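You operate a simulated robot arm through the tools that you are given. There is no shell and no other tool.

The job below is to be done with a simulated robot arm. You get a single attempt, and the scene is never put back.

JOB
Set the controls near the top of the film bench. At the end: the film gate is set to shut; the black slide holder from the top of the film bench stands where the spool of green thread stood; the spool of green thread stands on top of the white blotter with a green lip; the lens dial is turned to 24x; the focus dial is turned to 4; the blue memory card from the top of the film bench stands on top of the grey narrow yellow-label box; whatever was shut is shut again. Leave all else as you found it, and nothing knocked over.

Only the result counts: the job must be done as asked and must still hold three seconds after the hand-in. Knocking over, shifting, dropping, spilling or breaking anything else fails it.

ROBOT AND FRAMES
A 6-joint arm with a two-finger parallel gripper, fixed in place. Base frame: the origin is on the floor under the middle of its stand, x ahead of it, y to its left, z up; the work surface is at about z = 850. Units: mm, rad, N and s.
With the tool pointing down near the work surface it reaches from about 260 to 680 mm from the base axis. Its first joint turns from -1.152 to 1.152 rad. Payload 2.9 kg.
The tool frame sits at the grasp point between the pads (the TCP): z along the fingers, y along the line on which they close. The tips reach 30 mm beyond it. The gripper opens to 110 mm. The fingers are 20 mm wide and 10 mm thick; the gripper's body (48 by 112 mm) begins 55 mm behind the TCP.
Orientation is that of the tool frame in the base frame, as [roll, pitch, yaw] about the fixed x, y, z axes, in that order (R = Rz(yaw) Ry(pitch) Rx(roll)). With the fingers straight down and closing along the base's y, the tool's x points along the base's -x, its y along +y and its z along -z.

CONTROLS
- The arm moves only by the tool apply_moves. Its arguments are lists of equal length, an entry for each row: "translation": the shift along the tool's x, y, z in units of 40 mm (1.0 is 40 mm), a list of three; "angular": the turn, a rotation vector about the tool's x, y, z in units of 8 degrees (1.0 is 8 degrees), a list of three; "hand": the opening in per cent of the stroke, from 0 (shut) to 100 (fully open). In form: {"translation": [[x, y, z], ...], "angular": [[ax, ay, az], ...], "hand": [hand, ...]}. A call has 1 to 20 rows; each row shifts and turns the commanded pose from where the row before left it, along the tool's axes as they then stand. A call with a number of a shift or a turn outside -1 to 1 is refused whole. A row lasts 0.2 s, in which the tool goes at most 50 mm and 0.15 rad; a call with a longer step from one row to the next is refused whole, and so is a gripper value outside its range. Where a pose cannot be reached the arm comes as near as it can. A force on the tool above 40 N (or 10 N above the force at the start of the call, whichever is more), or a blocked arm, ends the call early, and 0.2 s more pass. The fingers move at their own pace (about 108 mm/s each) and stop on an object; they squeeze with about 38 N. The grip force told is the motor's: it shows also when the fingers shut on nothing. Time passes only in rows, and 0.2 s behind the last, so rows that do not move let the fingers close. It gives the time, the measured TCP pose, the force on the tool (base axes), the opening and the grip force at its end, in the units of the frame above (readings bear some noise), with the torque about the TCP (base axes, N m) and any sound that the robot's microphone picked up, and new pictures: "show" is both (left out), scene, wrist or none.
- Cameras (640 x 400 px; columns grow to the right, rows downward): "scene" is fixed at [72.3, 429, 1385.2]; the picture's right is [-0.82, -0.58, 0.00], its down [-0.33, 0.46, -0.83] and it looks along [0.48, -0.67, -0.56] (base axes); focal length 286 px, centre (320, 200). "wrist" rides on the gripper at [72, 17, -103] in the tool frame; the picture's right is [-0.23, 0.97, 0.00], its down [-0.76, -0.18, -0.62] and it looks along [-0.61, -0.14, 0.78] (tool axes); focal length 222 px, centre (320, 200). There is no depth. A picture from a camera that has moved, and an enlarged one, comes with that camera's place and axes in the base frame and with its lens.
- inspect(camera, box): a new picture of the part [left, top, right, bottom] of that camera's present view, enlarged. No time passes.
- job_done(): hands the job in; it is judged then, once.

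Nothing tells you positions but the pictures and the camera data. Unless the task says otherwise, let go and move clear before handing in.

The tools are called after "Emit:" as a command line: name --argument value ..., lists and objects as JSON in quotes. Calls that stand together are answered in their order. apply_moves: Moves the arm, as the interface text tells. Its arguments: {"type":"object","properties":{"translation":{"type":"array","items":{"type":"array","items":{"type":"number"}}},"angular":{"type":"array","items":{"type":"array","items":{"type":"number"}}},"hand":{"type":"array","items":{"type":"number"}},"show":{"type":"string","enum":["both","scene","wrist","none"]}},"required":["translation","angular","hand"]} The other tools are called the same way: inspect (camera, box) takes an enlarged picture of a part of a camera's view; job_done () hands the job in.

At the start:

```text
clock: 0.0
tcp_pos: [401.5, 221.0, 1210.3]
ee_rot: [-3.141, -0.001, -3.141]
force: [0.1, -1.1, -0.4]
ft_torque: [0.0, 0.02, 0.01]
finger_gap: 110.2
gripper_force: 0.1
```

scene: 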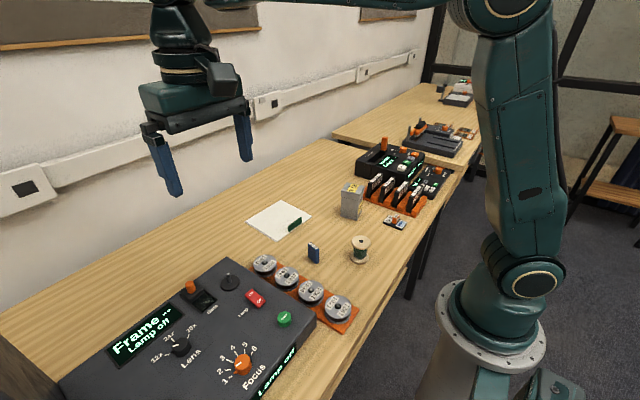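
wrist: 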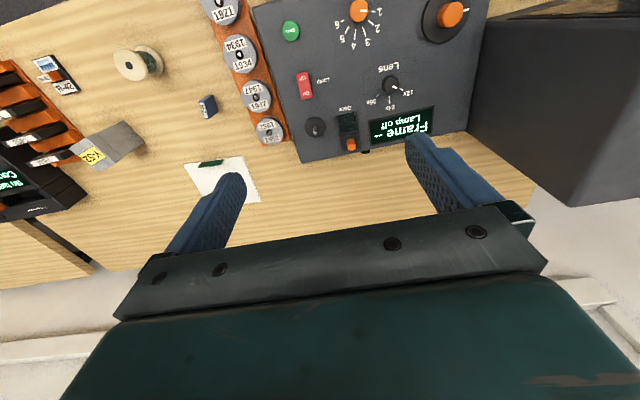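

I see a film bench with a control panel, reels, a thread spool, a blue memory card, a white blotter and a grey box. I'll look closer before moving.

Emit:
inspect --camera "scene" --box '[60, 240, 380, 400]'

Emit:
inspect --camera "scene" --box '[230, 120, 470, 270]'

Emit:
inspect --camera "wrist" --box '[180, 0, 500, 200]'

Emit:
inspect --camera "wrist" --box '[0, 20, 260, 220]'

```text
2.00 times, centred on (220, 320) of scene
camera zoom: at [72.3, 429.0, 1385.2], right [-0.82, -0.58, 0.0], down [-0.33, 0.46, -0.83], along [0.48, -0.67, -0.56], focal length 572 px, centre (520, -40)
```

zoom: 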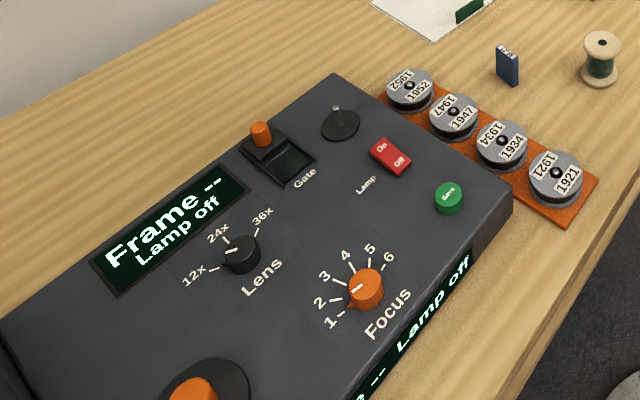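

```text
2.67 times, centred on (350, 195) of scene
camera zoom: at [72.3, 429.0, 1385.2], right [-0.82, -0.58, 0.0], down [-0.33, 0.46, -0.83], along [0.48, -0.67, -0.56], focal length 762 px, centre (240, 213)
```

zoom: 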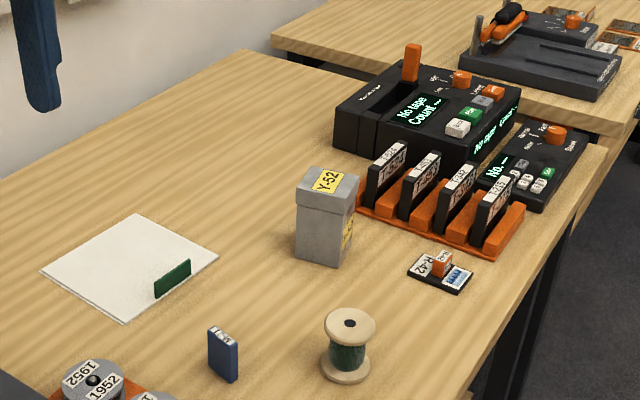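

```text
2.00 times, centred on (340, 100) of wrist
camera zoom: at [329.0, 237.3, 1313.7], right [0.23, 0.97, 0.0], down [0.76, -0.18, 0.62], along [0.61, -0.14, -0.78], focal length 444 px, centre (280, 400)
```

zoom: 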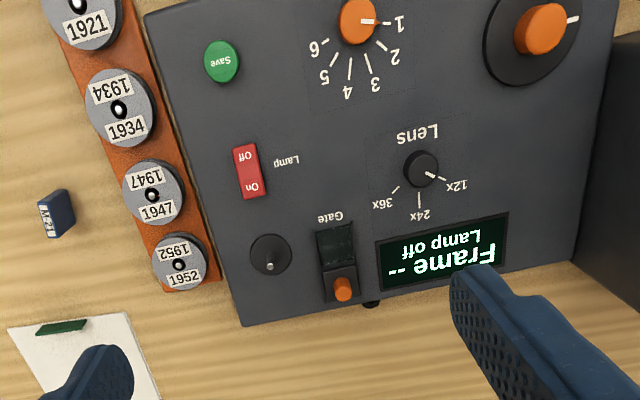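

```text
2.00 times, centred on (130, 120) of wrist
camera zoom: at [329.0, 237.3, 1313.7], right [0.23, 0.97, 0.0], down [0.76, -0.18, 0.62], along [0.61, -0.14, -0.78], focal length 444 px, centre (700, 360)
```

zoom: 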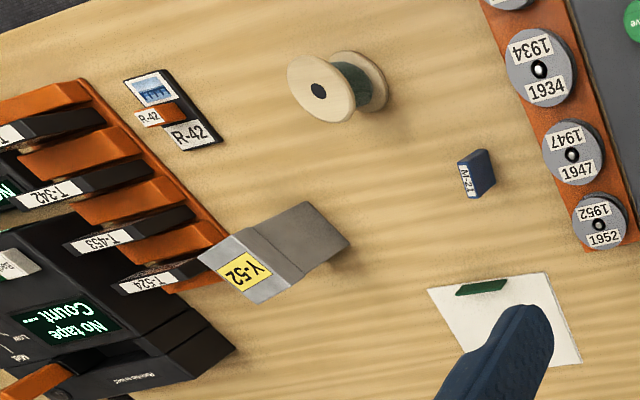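

The table objects are visible in both views. The surface height estimates from the two cameras differ a little, so I'll move over the middle of the bench and look again to triangulate.

Emit:
apply_moves --translation '[[0, -0.9, 0.5], [0, -0.9, 0.5], [0, -0.9, 0.5], [0, -0.9, 0.5], [0, -0.9, 0.5], [0, -0.9, 0.5], [0, 0, 0]]' --angular '[[0, 0, 0], [0, 0, 0], [0, 0, 0], [0, 0, 0], [0, 0, 0], [0, 0, 0], [0, 0, 0]]' --hand '[100, 100, 100, 100, 100, 100, 100]'

```text
clock: 1.6
tcp_pos: [399.2, 6.4, 1090.0]
ee_rot: [-3.141, 0.0, -3.14]
force: [0.0, -0.4, -1.1]
ft_torque: [-0.01, 0.04, 0.01]
finger_gap: 110.1
gripper_force: 0.0
camera wrist: at [328.1, 20.8, 1193.9], right [0.23, 0.97, 0.0], down [0.76, -0.18, 0.62], along [0.61, -0.14, -0.78], focal length 222 px, centre (320, 200)
```

scene: 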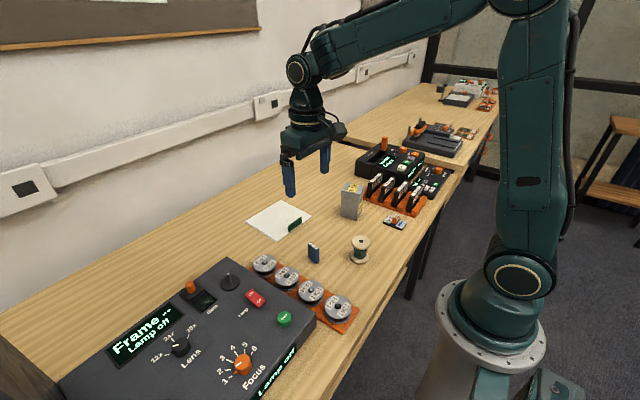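
wrist: 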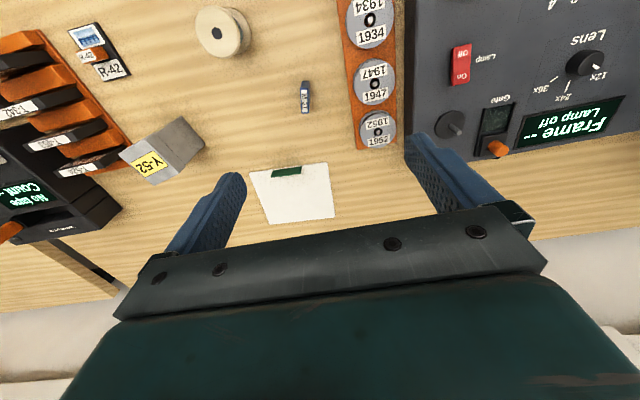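

The bench is in better view now; I'll zoom in for pixel-accurate readings.

Emit:
inspect --camera "wrist" --box '[180, 0, 420, 150]'

Emit:
inspect --camera "wrist" --box '[0, 0, 240, 150]'

Emit:
inspect --camera "wrist" --box '[200, 100, 440, 250]'

Emit:
inspect --camera "wrist" --box '[400, 0, 640, 150]'

```text
2.67 times, centred on (300, 75) of wrist
camera zoom: at [328.1, 20.8, 1193.9], right [0.23, 0.97, 0.0], down [0.76, -0.18, 0.62], along [0.61, -0.14, -0.78], focal length 592 px, centre (373, 533)
```

zoom: 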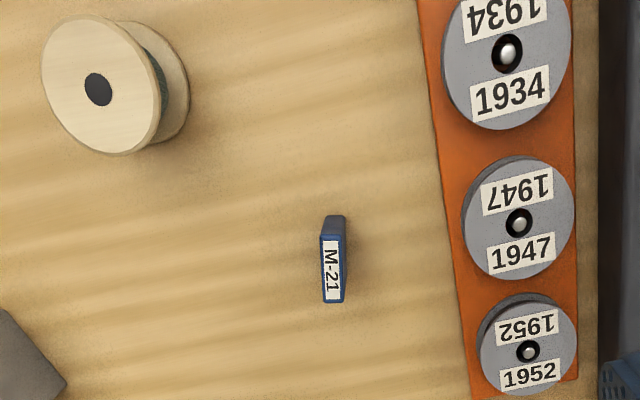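

```text
2.67 times, centred on (120, 75) of wrist
camera zoom: at [328.1, 20.8, 1193.9], right [0.23, 0.97, 0.0], down [0.76, -0.18, 0.62], along [0.61, -0.14, -0.78], focal length 592 px, centre (853, 533)
```

zoom: 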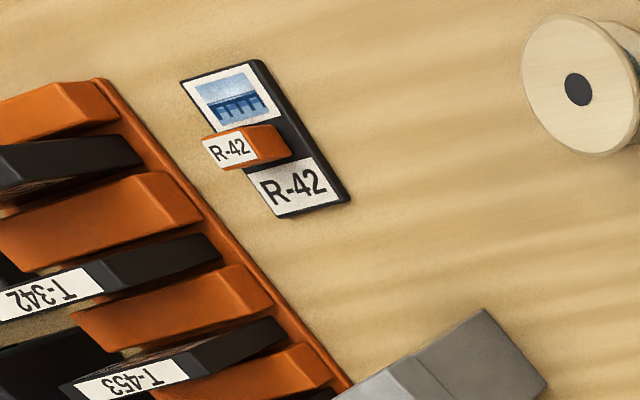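

```text
2.67 times, centred on (320, 175) of wrist
camera zoom: at [328.1, 20.8, 1193.9], right [0.23, 0.97, 0.0], down [0.76, -0.18, 0.62], along [0.61, -0.14, -0.78], focal length 592 px, centre (320, 267)
```

zoom: 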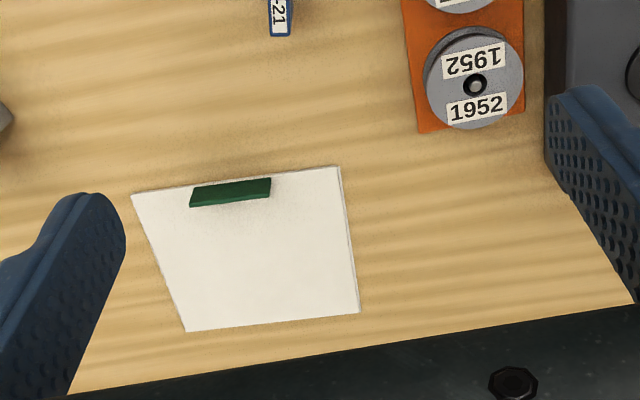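

```text
2.67 times, centred on (520, 75) of wrist
camera zoom: at [328.1, 20.8, 1193.9], right [0.23, 0.97, 0.0], down [0.76, -0.18, 0.62], along [0.61, -0.14, -0.78], focal length 592 px, centre (-213, 533)
```

zoom: 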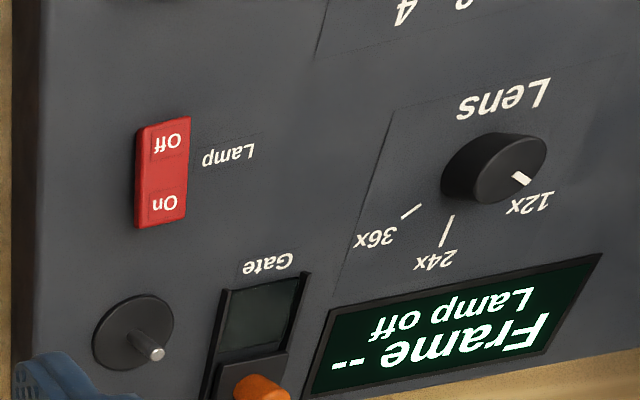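

By parallax the bench seems lower than I assumed (about z≈800). I'll close the fingers, come down over an empty patch of wood between card and blotter, and look.

Emit:
apply_moves --translation '[[-0.35, -0.4, 0.8], [-0.35, -0.4, 0.8], [-0.35, -0.4, 0.8], [-0.35, -0.4, 0.8], [0, 0, 0], [0, 0, 0]]' --angular '[[0, 0, 0], [0, 0, 0], [0, 0, 0], [0, 0, 0], [0, 0, 0], [0, 0, 0]]' --hand '[0, 0, 0, 0, 0, 0]'

```text
clock: 3.0
tcp_pos: [456.6, -59.4, 961.2]
ee_rot: [-3.141, 0.002, -3.141]
force: [0.2, -0.6, 0.4]
ft_torque: [-0.04, -0.03, 0.0]
finger_gap: 0.0
gripper_force: 38.1
camera wrist: at [383.9, -42.8, 1065.2], right [0.23, 0.97, 0.0], down [0.76, -0.18, 0.62], along [0.61, -0.14, -0.78], focal length 222 px, centre (320, 200)
```

scene: 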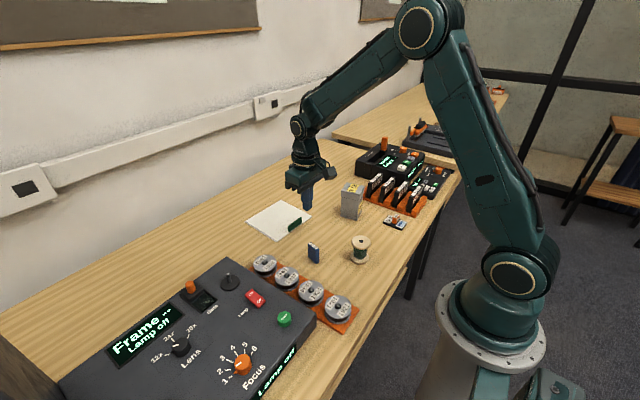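
wrist: 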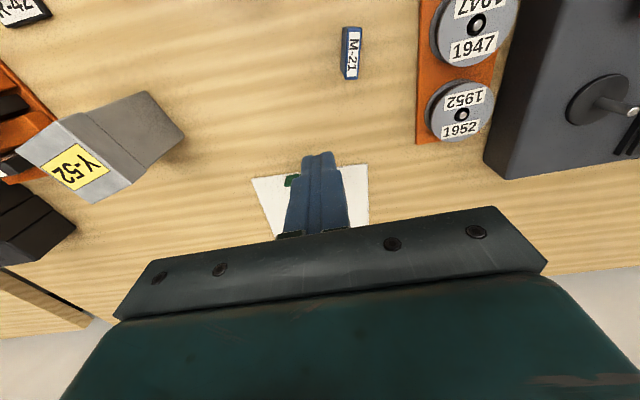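

Fingers are closed above bare wood. I'll lower carefully to find the true surface height, first to tips at about z=830.

Emit:
apply_moves --translation '[[0, 0, 0.8], [0, 0, 0.8], [0, 0, 0.4], [0, 0, 0.2], [0, 0, 0.1], [0, 0, 0.1], [0, 0, 0.1], [0, 0, 0]]' --angular '[[0, 0, 0], [0, 0, 0], [0, 0, 0], [0, 0, 0], [0, 0, 0], [0, 0, 0], [0, 0, 0], [0, 0, 0]]' --hand '[0, 0, 0, 0, 0, 0, 0, 0]'

```text
clock: 4.8
tcp_pos: [457.1, -59.5, 861.7]
ee_rot: [3.141, 0.0, -3.141]
force: [-0.4, -0.6, 0.7]
ft_torque: [0.03, 0.0, 0.01]
finger_gap: 0.0
gripper_force: 37.9
camera wrist: at [384.8, -42.9, 965.7], right [0.23, 0.97, 0.0], down [0.76, -0.18, 0.62], along [0.61, -0.14, -0.78], focal length 222 px, centre (320, 200)
```

scene: 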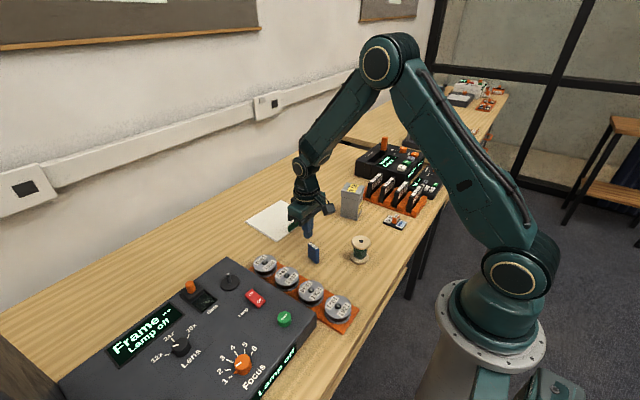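
wrist: 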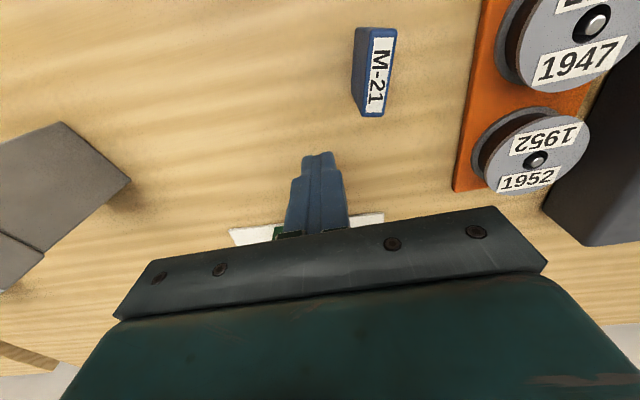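

No contact with the tips at z≈832, so the surface really is lower. I'll continue in 3 mm steps until a contact force shows.

Emit:
apply_moves --translation '[[0, 0, 0.1], [0, 0, 0.1], [0, 0, 0.1], [0, 0, 0.075], [0, 0, 0.075], [0, 0, 0.075], [0, 0, 0.075], [0, 0, 0.075], [0, 0, 0.075], [0, 0, 0.075]]' --angular '[[0, 0, 0], [0, 0, 0], [0, 0, 0], [0, 0, 0], [0, 0, 0], [0, 0, 0], [0, 0, 0], [0, 0, 0], [0, 0, 0], [0, 0, 0]]' --hand '[0, 0, 0, 0, 0, 0, 0, 0, 0, 0]'

```text
clock: 7.0
tcp_pos: [459.2, -58.8, 830.0]
ee_rot: [3.141, 0.0, -3.14]
force: [-2.3, -0.4, 10.4]
ft_torque: [0.01, 0.19, 0.01]
finger_gap: 0.0
gripper_force: 37.7
camera wrist: at [384.7, -42.6, 933.5], right [0.23, 0.97, 0.0], down [0.76, -0.18, 0.62], along [0.61, -0.14, -0.78], focal length 222 px, centre (320, 200)
```

scene: 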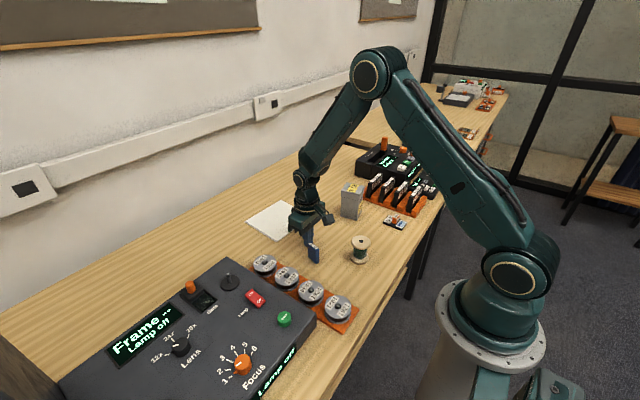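
wrist: 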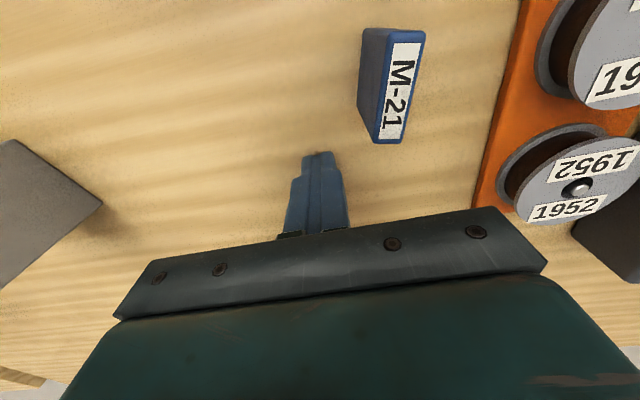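

Contact at tips z≈800, so the bench surface is z≈800. I'll rise and head over the spool (about x=310, y=-106) with the fingers open.

Emit:
apply_moves --translation '[[0, 0, -0.8], [0, 0, -0.9], [0, 0, -0.9], [0, 0, -0.65], [0.9, -0.28, 0], [0.9, -0.28, 0], [0.9, -0.28, 0], [0.9, -0.28, 0], [0, 0, 0]]' --angular '[[0, 0, 0], [0, 0, 0], [0, 0, 0], [0, 0, 0], [0, 0, 0], [0, 0, 0], [0, 0, 0], [0, 0, 0], [0, 0, 0]]' --hand '[0, 0, 0, 100, 100, 100, 100, 100, 100]'

```text
clock: 9.0
tcp_pos: [312.7, -103.6, 958.7]
ee_rot: [3.14, 0.0, 3.141]
force: [0.5, -0.2, 0.6]
ft_torque: [0.03, -0.02, -0.04]
finger_gap: 110.0
gripper_force: 0.0
camera wrist: at [240.3, -87.9, 1063.1], right [0.23, 0.97, 0.0], down [0.76, -0.18, 0.62], along [0.61, -0.14, -0.78], focal length 222 px, centre (320, 200)
```

scene: 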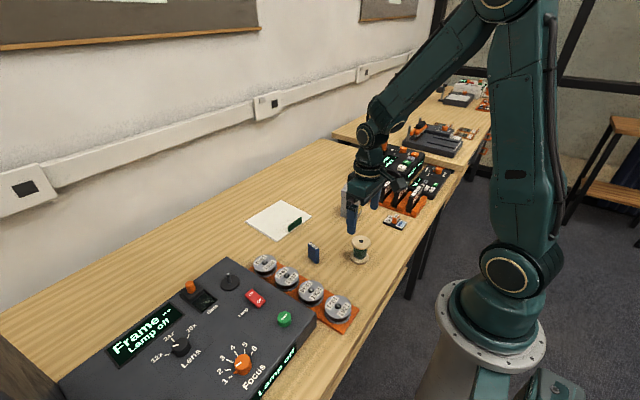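
wrist: 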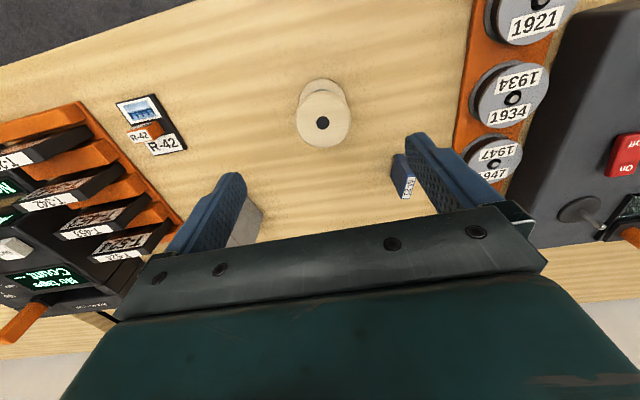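

Emit:
inspect --camera "wrist" --box '[240, 50, 400, 150]'

Emit:
inspect --camera "wrist" --box '[80, 70, 240, 170]'

Emit:
inspect --camera "scene" --box '[320, 190, 440, 265]'

```text
4.00 times, centred on (320, 100) of wrist
camera zoom: at [240.3, -87.9, 1063.1], right [0.23, 0.97, 0.0], down [0.76, -0.18, 0.62], along [0.61, -0.14, -0.78], focal length 888 px, centre (320, 600)
```

zoom: 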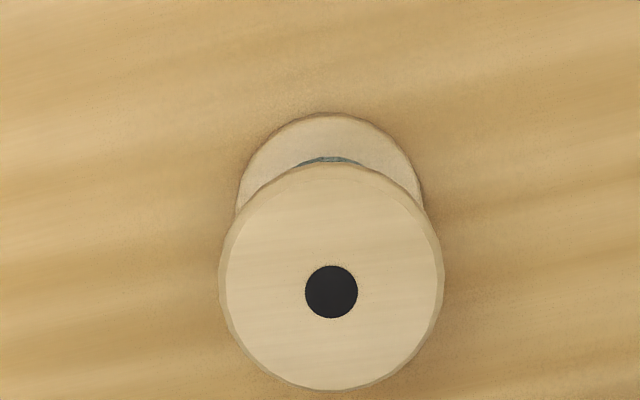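

```text
4.00 times, centred on (160, 120) of wrist
camera zoom: at [240.3, -87.9, 1063.1], right [0.23, 0.97, 0.0], down [0.76, -0.18, 0.62], along [0.61, -0.14, -0.78], focal length 888 px, centre (960, 520)
```

zoom: 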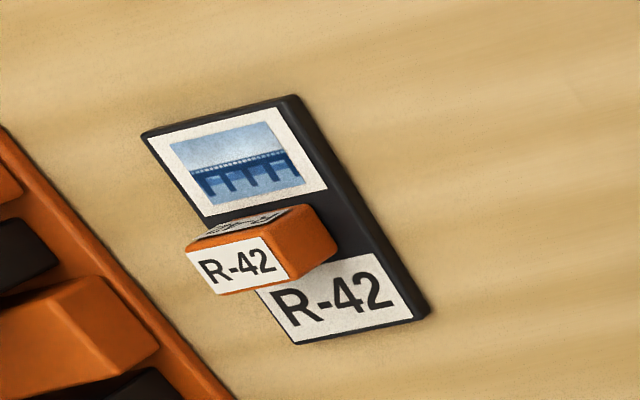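

```text
5.33 times, centred on (380, 228) of scene
camera zoom: at [72.3, 429.0, 1385.2], right [-0.82, -0.58, 0.0], down [-0.33, 0.46, -0.83], along [0.48, -0.67, -0.56], focal length 1525 px, centre (0, 53)
```

zoom: 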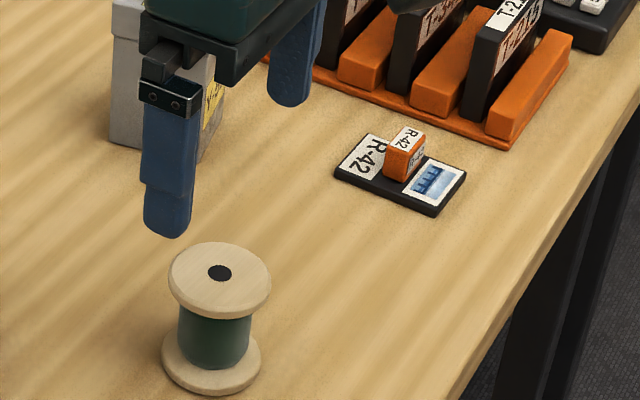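

The spool is about 53 mm wide and 48 mm tall, centred under the TCP at about (313, -103). I'll descend around it and close.

Emit:
apply_moves --translation '[[0, 0, 0.8], [0, 0, 0.8], [0, 0, 0.8], [0, 0, 0.5], [0, 0, 0.23], [0, 0, 0]]' --angular '[[0, 0, 0], [0, 0, 0], [0, 0, 0], [0, 0, 0], [0, 0, 0], [0, 0, 0]]' --hand '[100, 100, 100, 100, 100, 100]'

```text
clock: 10.4
tcp_pos: [314.3, -103.3, 833.2]
ee_rot: [3.141, 0.0, -3.141]
force: [-0.8, -0.4, 0.8]
ft_torque: [0.0, 0.0, 0.0]
finger_gap: 109.9
gripper_force: 0.0
camera wrist: at [241.2, -87.5, 937.6], right [0.23, 0.97, 0.0], down [0.76, -0.18, 0.62], along [0.61, -0.14, -0.78], focal length 222 px, centre (320, 200)
```

scene: 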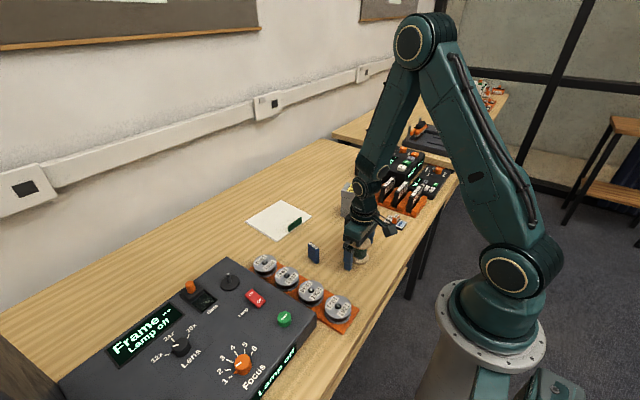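
wrist: 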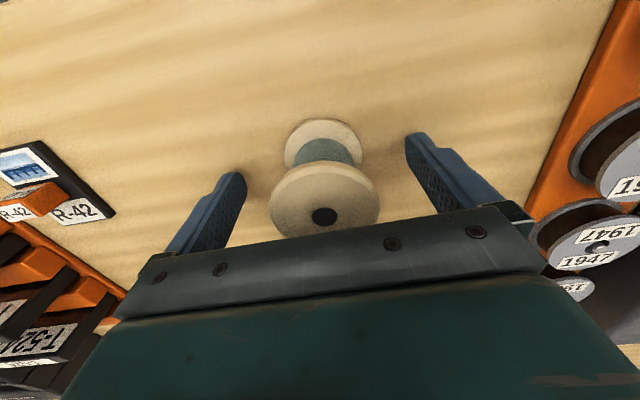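

Fingers straddle the spool well. Closing on it.

Emit:
apply_moves --translation '[[0, 0, 0], [0, 0, 0], [0, 0, 0], [0, 0, 0]]' --angular '[[0, 0, 0], [0, 0, 0], [0, 0, 0], [0, 0, 0]]' --hand '[40, 30, 20, 20]'

```text
clock: 11.4
tcp_pos: [314.1, -101.8, 834.0]
ee_rot: [3.141, 0.0, -3.142]
force: [-0.1, 0.2, -1.2]
ft_torque: [0.0, -0.02, -0.02]
finger_gap: 49.9
gripper_force: 38.0
camera wrist: at [241.1, -87.5, 937.8], right [0.23, 0.97, 0.0], down [0.76, -0.18, 0.62], along [0.61, -0.14, -0.78], focal length 222 px, centre (320, 200)
```

scene: 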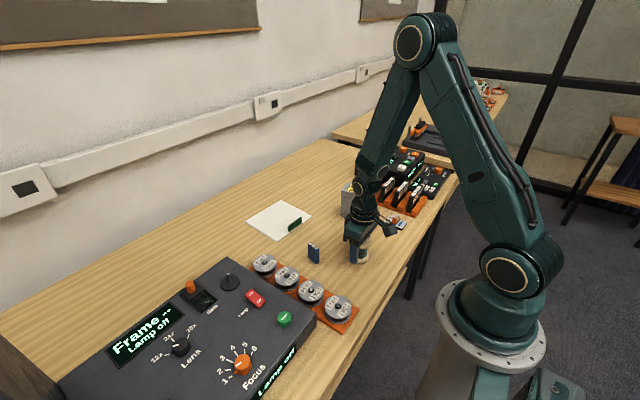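
wrist: 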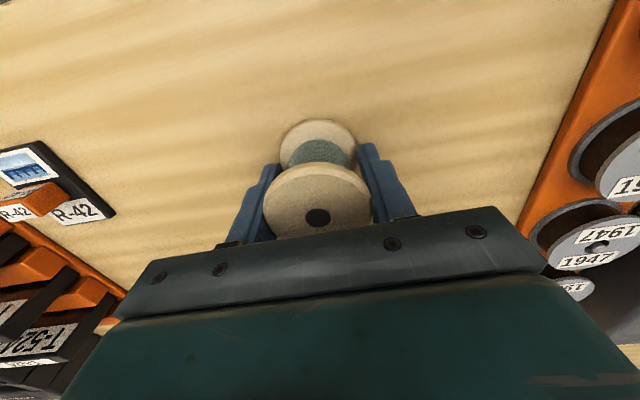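

Gripped at 50 mm. I'll lift and carry it straight ahead to above the blotter.

Emit:
apply_moves --translation '[[0, 0, -0.3], [0, 0, -0.7], [0, 0, -0.8], [-0.9, 0, 0], [-1, 0, 0], [-1, 0, 0], [-1, 0, 0], [-1, 0, 0], [-1, 0, 0], [0, 0, 0]]' --angular '[[0, 0, 0], [0, 0, 0], [0, 0, 0], [0, 0, 0], [0, 0, 0], [0, 0, 0], [0, 0, 0], [0, 0, 0], [0, 0, 0], [0, 0, 0]]' --hand '[20, 20, 20, 20, 20, 20, 20, 20, 20, 20]'

```text
clock: 13.6
tcp_pos: [548.1, -102.0, 905.9]
ee_rot: [3.141, 0.0, 3.141]
force: [0.3, 0.4, -0.2]
ft_torque: [0.02, -0.02, 0.02]
finger_gap: 50.1
gripper_force: 38.1
camera wrist: at [476.8, -86.9, 1010.0], right [0.23, 0.97, 0.0], down [0.76, -0.18, 0.62], along [0.61, -0.14, -0.78], focal length 222 px, centre (320, 200)
```

scene: 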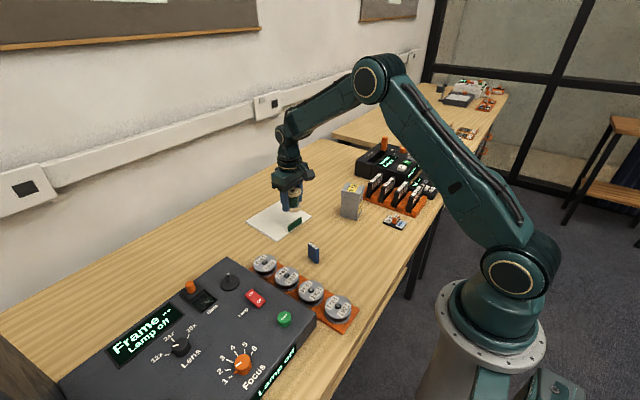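
wrist: 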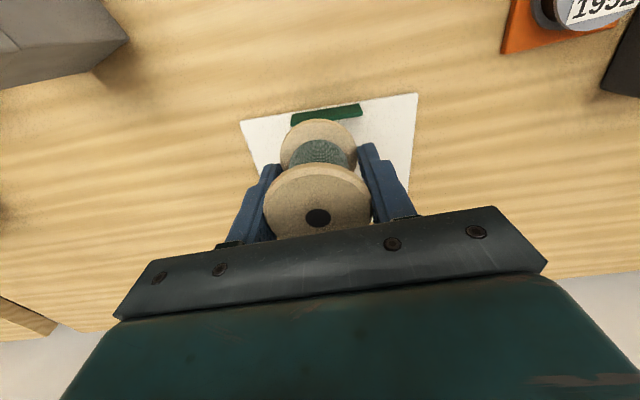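

The blotter's near edge is at x≈530–543, its centre near (612, -102). I'll move over the centre and come down most of the way.

Emit:
apply_moves --translation '[[-0.8, 0, 0], [-0.8, 0, 0], [0, 0, 0.7], [0, 0, 0.6], [0, 0, 0]]' --angular '[[0, 0, 0], [0, 0, 0], [0, 0, 0], [0, 0, 0], [0, 0, 0]]' --hand '[20, 20, 20, 20, 20]'

```text
clock: 14.8
tcp_pos: [613.8, -101.0, 853.6]
ee_rot: [-3.14, 0.0, -3.141]
force: [-0.5, 1.0, -0.6]
ft_torque: [-0.02, -0.04, -0.01]
finger_gap: 50.1
gripper_force: 38.4
camera wrist: at [541.0, -86.6, 957.4], right [0.23, 0.97, 0.0], down [0.76, -0.18, 0.62], along [0.61, -0.14, -0.78], focal length 222 px, centre (320, 200)
```

scene: 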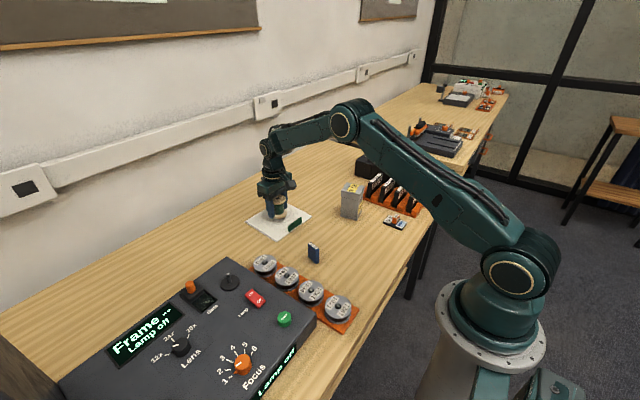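
wrist: 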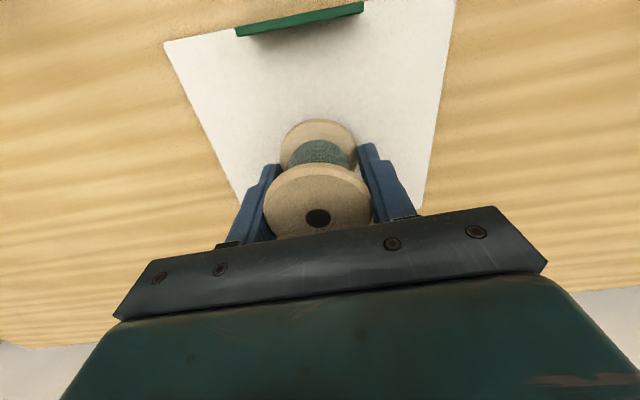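

The spool is above the blotter's middle. Lowering gently to contact.

Emit:
apply_moves --translation '[[0, 0, 0.2], [0, 0, 0.15], [0, 0, 0.05], [0, 0, 0.05], [0, 0, 0]]' --angular '[[0, 0, 0], [0, 0, 0], [0, 0, 0], [0, 0, 0], [0, 0, 0]]' --hand '[20, 20, 20, 20, 20]' --show "wrist"

```text
clock: 16.0
tcp_pos: [614.6, -102.8, 838.4]
ee_rot: [-3.141, 0.004, -3.141]
force: [-4.5, 0.7, 17.8]
ft_torque: [-0.02, 0.31, 0.0]
finger_gap: 49.8
gripper_force: 38.6
camera wrist: at [541.2, -87.6, 941.1], right [0.23, 0.97, 0.0], down [0.76, -0.18, 0.63], along [0.61, -0.14, -0.78], focal length 222 px, centre (320, 200)
```

wrist: 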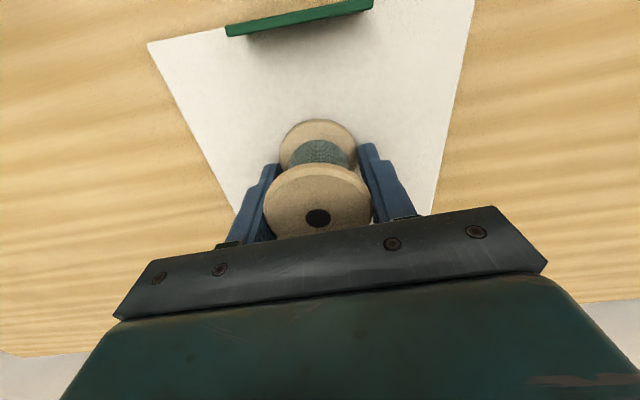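

Contact felt (≈18 N). I'll ease up 2 mm, open, and rise straight up.

Emit:
apply_moves --translation '[[0, 0, -0.05], [0, 0, 0], [0, 0, 0], [0, 0, 0]]' --angular '[[0, 0, 0], [0, 0, 0], [0, 0, 0], [0, 0, 0]]' --hand '[20, 60, 80, 80]' --show "wrist"

Emit:
apply_moves --translation '[[0, 0, -0.3], [0, 0, -0.7], [0, 0, -0.9], [0, 0, -0.9], [0, 0, 0]]' --angular '[[0, 0, 0], [0, 0, 0], [0, 0, 0], [0, 0, 0], [0, 0, 0]]' --hand '[80, 80, 80, 80, 80]'

```text
clock: 17.0
tcp_pos: [613.8, -103.2, 838.2]
ee_rot: [3.14, 0.002, 3.14]
force: [-0.1, -0.6, 0.5]
ft_torque: [0.0, 0.04, -0.02]
finger_gap: 88.0
gripper_force: 0.0
camera wrist: at [540.8, -87.3, 941.4], right [0.23, 0.97, 0.0], down [0.76, -0.18, 0.62], along [0.61, -0.14, -0.78], focal length 222 px, centre (320, 200)
```

wrist: 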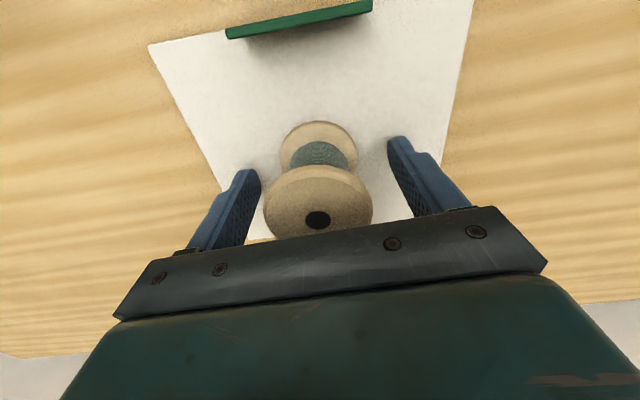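

```text
clock: 18.2
tcp_pos: [612.9, -101.8, 950.7]
ee_rot: [-3.141, 0.001, -3.141]
force: [-0.3, 0.0, 0.1]
ft_torque: [0.01, 0.01, 0.0]
finger_gap: 87.9
gripper_force: 0.0
camera wrist: at [540.6, -87.1, 1053.8], right [0.23, 0.97, 0.0], down [0.76, -0.18, 0.62], along [0.61, -0.14, -0.78], focal length 222 px, centre (320, 200)
```

scene: 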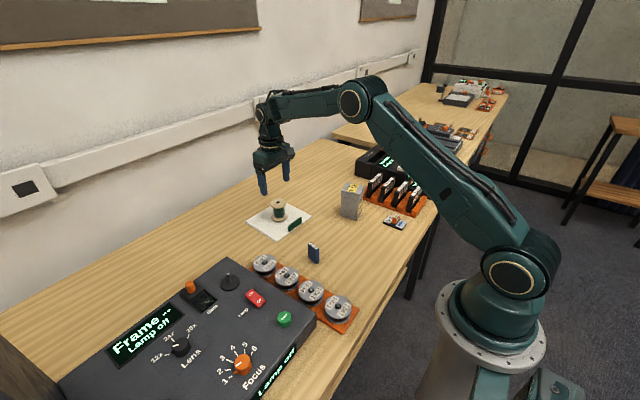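
wrist: 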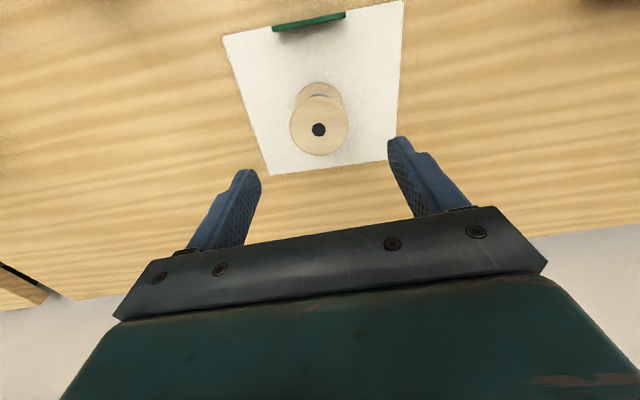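

The spool now stands on the blotter. Next is the slide holder (plate centre ≈ (288, -300), axis-aligned, orange handle on top about 25 mm high). I'll fly over it.

Emit:
apply_moves --translation '[[1, 0, 0], [1, 0, 0], [1, 0, 0], [1, 0, 0], [1, 0, 0], [1, 0, 0], [1, 0, 0], [1, 0, 0], [0.12, -0.95, 0], [0, -1, 0], [0, -1, 0], [0, -1, 0], [0, -1, 0], [0, 0, 0.5], [0, 0, 0]]' --angular '[[0, 0, 0], [0, 0, 0], [0, 0, 0], [0, 0, 0], [0, 0, 0], [0, 0, 0], [0, 0, 0], [0, 0, 0], [0, 0, 0], [0, 0, 0], [0, 0, 0], [0, 0, 0], [0, 0, 0], [0, 0, 0], [0, 0, 0]]' --hand '[80, 80, 80, 80, 80, 80, 80, 80, 60, 60, 50, 50, 50, 50, 50]'

```text
clock: 21.4
tcp_pos: [289.5, -301.9, 929.5]
ee_rot: [3.141, 0.0, -3.141]
force: [-0.3, 0.0, -0.2]
ft_torque: [0.01, 0.01, 0.02]
finger_gap: 55.1
gripper_force: 0.1
camera wrist: at [216.5, -286.0, 1033.4], right [0.23, 0.97, 0.0], down [0.76, -0.18, 0.62], along [0.61, -0.14, -0.78], focal length 222 px, centre (320, 200)
```

scene: 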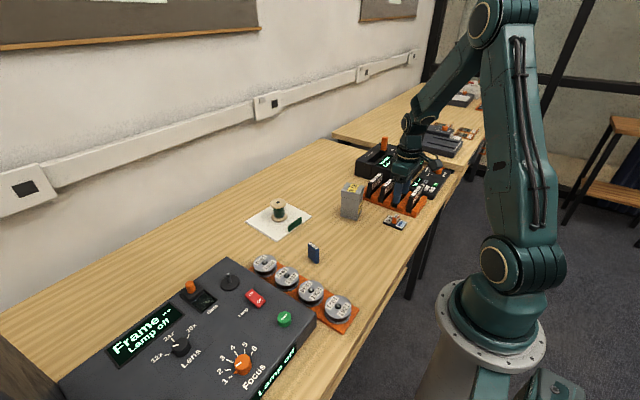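
wrist: 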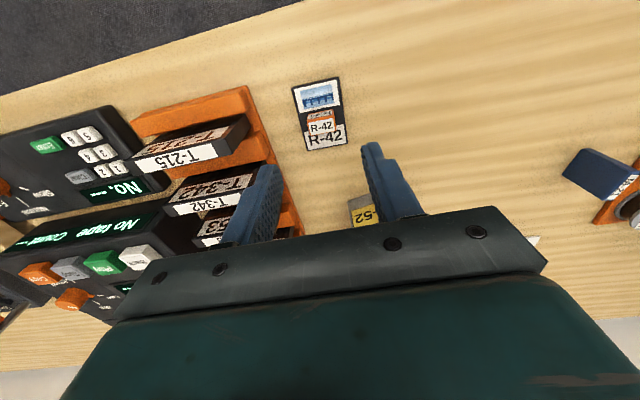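

Emit:
inspect --camera "wrist" --box '[240, 60, 400, 160]'

Emit:
inspect --camera "scene" --box '[340, 140, 460, 240]'

```text
4.00 times, centred on (320, 110) of wrist
camera zoom: at [216.5, -286.0, 1033.4], right [0.23, 0.97, 0.0], down [0.76, -0.18, 0.62], along [0.61, -0.14, -0.78], focal length 888 px, centre (320, 560)
```

zoom: 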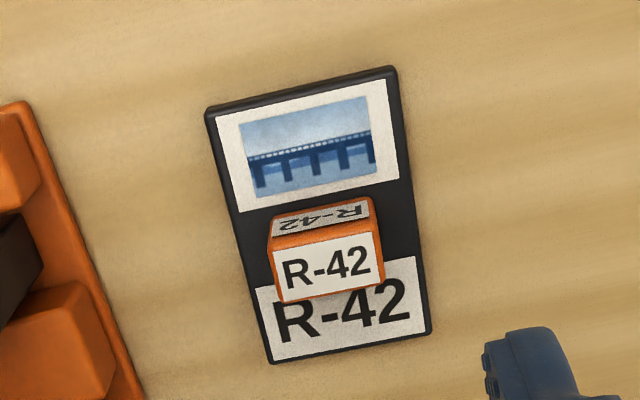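

```text
4.00 times, centred on (400, 190) of scene
camera zoom: at [72.3, 429.0, 1385.2], right [-0.82, -0.58, 0.0], down [-0.33, 0.46, -0.83], along [0.48, -0.67, -0.56], focal length 1144 px, centre (0, 240)
```

zoom: 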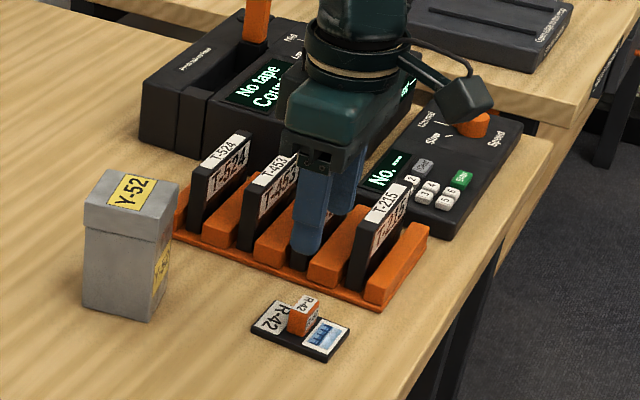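

The handle is centred under the TCP. I'll descend so that the tips stop about 4–5 mm above the plate, then close on the handle.

Emit:
apply_moves --translation '[[0, 0, 0.8], [0, 0, 0.8], [0, 0, 0.4], [0, 0, 0.17], [0, 0, 0]]' --angular '[[0, 0, 0], [0, 0, 0], [0, 0, 0], [0, 0, 0], [0, 0, 0]]' --hand '[50, 50, 50, 50, 50]'

```text
clock: 22.6
tcp_pos: [287.8, -299.6, 842.3]
ee_rot: [3.141, 0.001, -3.141]
force: [-0.2, 0.4, 0.1]
ft_torque: [-0.01, 0.0, -0.01]
finger_gap: 55.1
gripper_force: 0.0
camera wrist: at [216.0, -285.7, 946.4], right [0.23, 0.97, 0.0], down [0.76, -0.18, 0.62], along [0.61, -0.14, -0.78], focal length 222 px, centre (320, 200)
```

scene: 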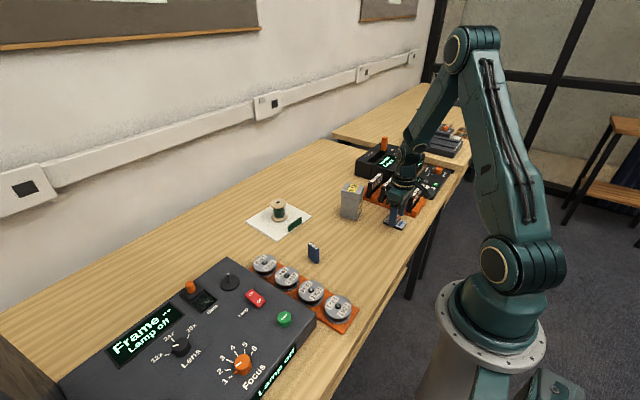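
wrist: 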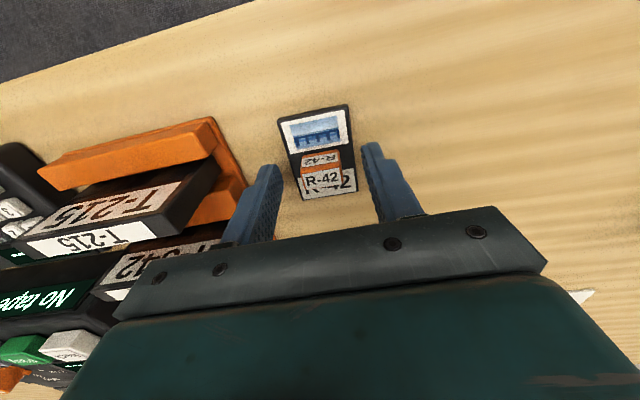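

Emit:
apply_moves --translation '[[0, 0, 0], [0, 0, 0], [0, 0, 0], [0, 0, 0]]' --angular '[[0, 0, 0], [0, 0, 0], [0, 0, 0], [0, 0, 0]]' --hand '[30, 10, 5, 5]' --show "wrist"

```text
clock: 23.6
tcp_pos: [288.5, -301.6, 843.0]
ee_rot: [-3.141, -0.001, -3.141]
force: [0.3, 0.2, 0.4]
ft_torque: [0.0, 0.05, -0.01]
finger_gap: 24.6
gripper_force: 38.0
camera wrist: at [216.0, -285.7, 946.6], right [0.23, 0.97, 0.0], down [0.76, -0.18, 0.62], along [0.61, -0.14, -0.78], focal length 222 px, centre (320, 200)
```

wrist: 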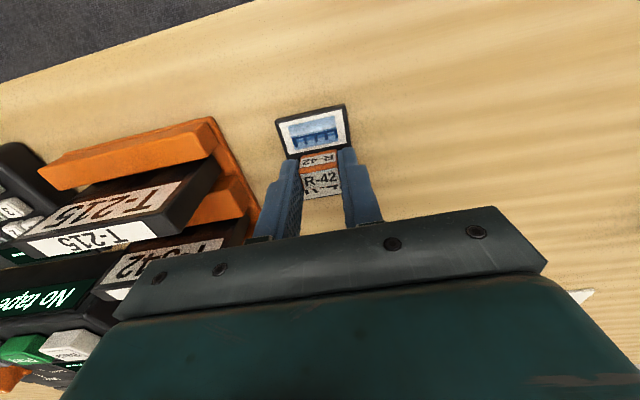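

Handle gripped (24.6 mm). Lifting and carrying it to where the spool stood (≈(315, -100)).

Emit:
apply_moves --translation '[[0, 0, -0.4], [0, 0, -0.8], [0, 0, -0.5], [-0.135, 0.9, 0], [-0.135, 1, 0], [-0.135, 1, 0], [-0.135, 1, 0], [-0.135, 1, 0], [0, 0.12, 0], [0, 0, 0.5], [0, 0, 0.5], [0, 0, 0]]' --angular '[[0, 0, 0], [0, 0, 0], [0, 0, 0], [0, 0, 0], [0, 0, 0], [0, 0, 0], [0, 0, 0], [0, 0, 0], [0, 0, 0], [0, 0, 0], [0, 0, 0], [0, 0, 0]]' --hand '[5, 5, 5, 5, 5, 5, 5, 5, 5, 5, 5, 5]'

```text
clock: 26.2
tcp_pos: [315.2, -98.9, 870.8]
ee_rot: [-3.139, -0.001, -3.141]
force: [-0.3, 0.1, 0.1]
ft_torque: [-0.03, -0.01, -0.03]
finger_gap: 24.6
gripper_force: 37.9
camera wrist: at [243.2, -84.2, 974.6], right [0.23, 0.97, 0.0], down [0.76, -0.18, 0.62], along [0.61, -0.14, -0.78], focal length 222 px, centre (320, 200)
```

scene: 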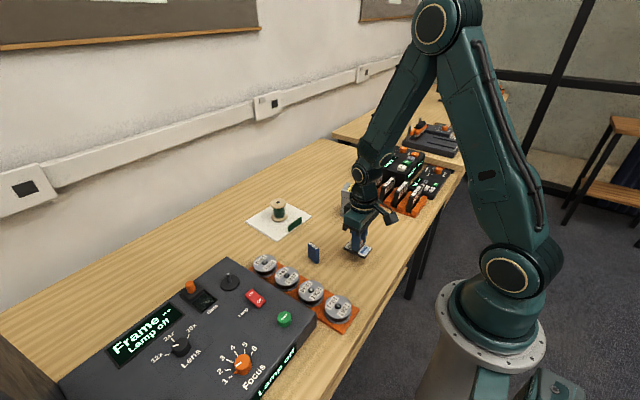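
wrist: 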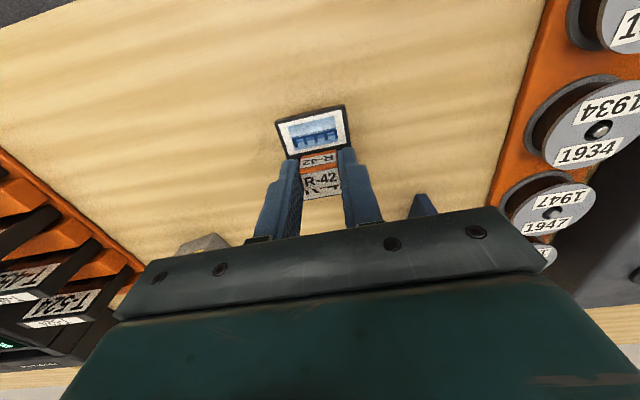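

Emit:
apply_moves --translation '[[0, 0, 0.3], [0, 0, 0.2], [0, 0, 0.1], [0, 0, 0.05], [0, 0, 0.05], [0, 0, 0]]' --angular '[[0, 0, 0], [0, 0, 0], [0, 0, 0], [0, 0, 0], [0, 0, 0], [0, 0, 0]]' --hand '[5, 5, 5, 5, 5, 5]' --show "wrist"

```text
clock: 27.6
tcp_pos: [316.6, -100.7, 843.1]
ee_rot: [3.141, -0.001, 3.141]
force: [0.8, 0.2, 5.6]
ft_torque: [0.03, -0.04, -0.02]
finger_gap: 24.6
gripper_force: 37.7
camera wrist: at [243.3, -84.8, 946.5], right [0.23, 0.97, 0.0], down [0.76, -0.18, 0.62], along [0.61, -0.14, -0.78], focal length 222 px, centre (320, 200)
```

wrist: 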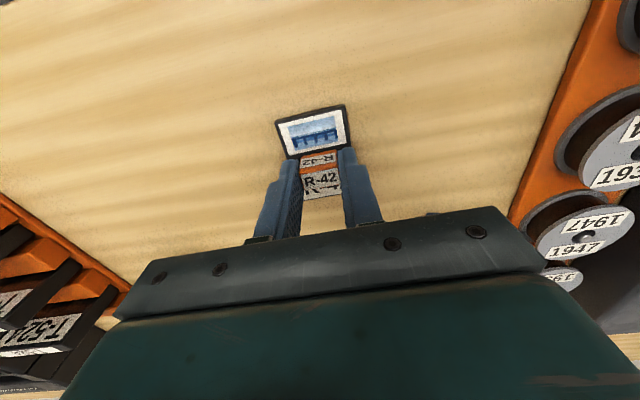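

Light contact (≈6 N): it rests on the wood. Opening and rising.

Emit:
apply_moves --translation '[[0, 0, 0], [0, 0, 0], [0, 0, 0], [0, 0, -0.3], [0, 0, -0.8], [0, 0, -0.8], [0, 0, -0.8], [0, 0, 0]]' --angular '[[0, 0, 0], [0, 0, 0], [0, 0, 0], [0, 0, 0], [0, 0, 0], [0, 0, 0], [0, 0, 0], [0, 0, 0]]' --hand '[30, 45, 45, 45, 45, 45, 45, 45]'

```text
clock: 29.4
tcp_pos: [315.1, -100.6, 951.3]
ee_rot: [3.141, 0.001, -3.141]
force: [-0.3, 0.2, 0.1]
ft_torque: [0.02, -0.01, -0.01]
finger_gap: 49.4
gripper_force: 0.1
camera wrist: at [242.8, -85.0, 1055.5], right [0.23, 0.97, 0.0], down [0.76, -0.18, 0.62], along [0.61, -0.14, -0.78], focal length 222 px, centre (320, 200)
```

scene: 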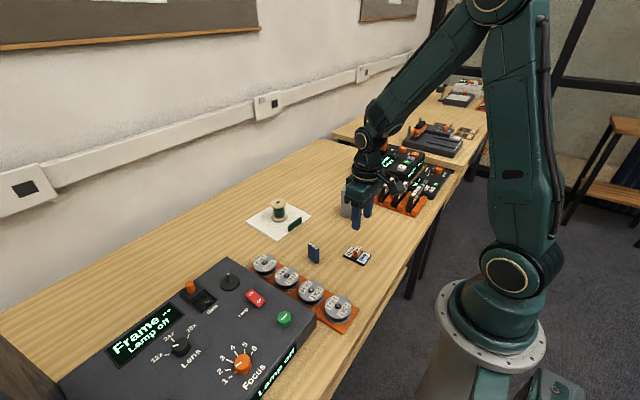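
wrist: 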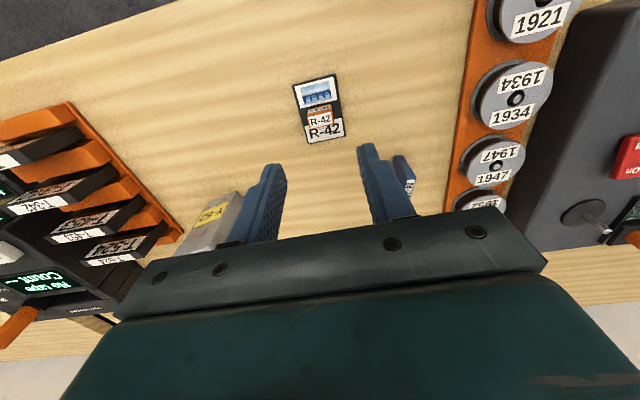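

The slide holder rests where the spool stood. Now I'll look at the grey box's top closely before taking the card.

Emit:
apply_moves --translation '[[-0.3, -0.2, -0.9], [-0.6, -0.8, -0.3], [-0.6, -0.8, -0.2], [-0.6, -0.8, 0], [-0.5, -0.8, 0], [-0.3, -0.5, 0], [0, 0, 0]]' --angular '[[0, 0, 0], [0, 0, 0], [0, 0, 0], [0, 0, 0], [0, 0, 0], [0, 0, 0], [0, 0, 0]]' --hand '[45, 45, 45, 100, 100, 100, 100]'

```text
clock: 31.0
tcp_pos: [432.8, -256.8, 1007.7]
ee_rot: [3.14, 0.0, -3.141]
force: [0.1, -0.1, 1.0]
ft_torque: [-0.01, -0.01, 0.0]
finger_gap: 110.1
gripper_force: 0.1
camera wrist: at [358.8, -241.2, 1110.7], right [0.23, 0.97, 0.0], down [0.76, -0.18, 0.62], along [0.61, -0.14, -0.78], focal length 222 px, centre (320, 200)
```

scene: 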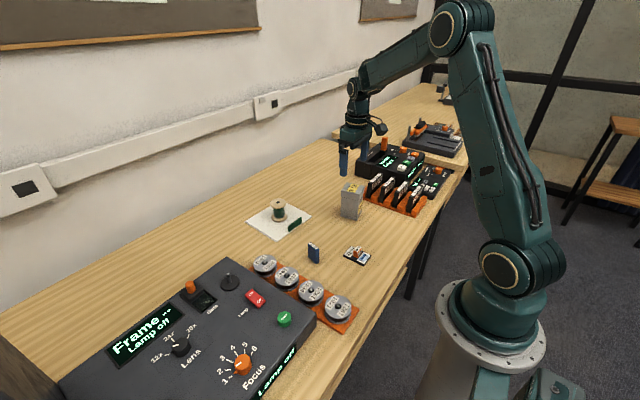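
wrist: 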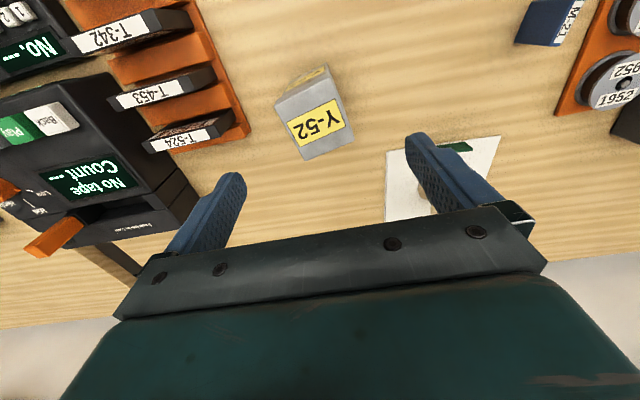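

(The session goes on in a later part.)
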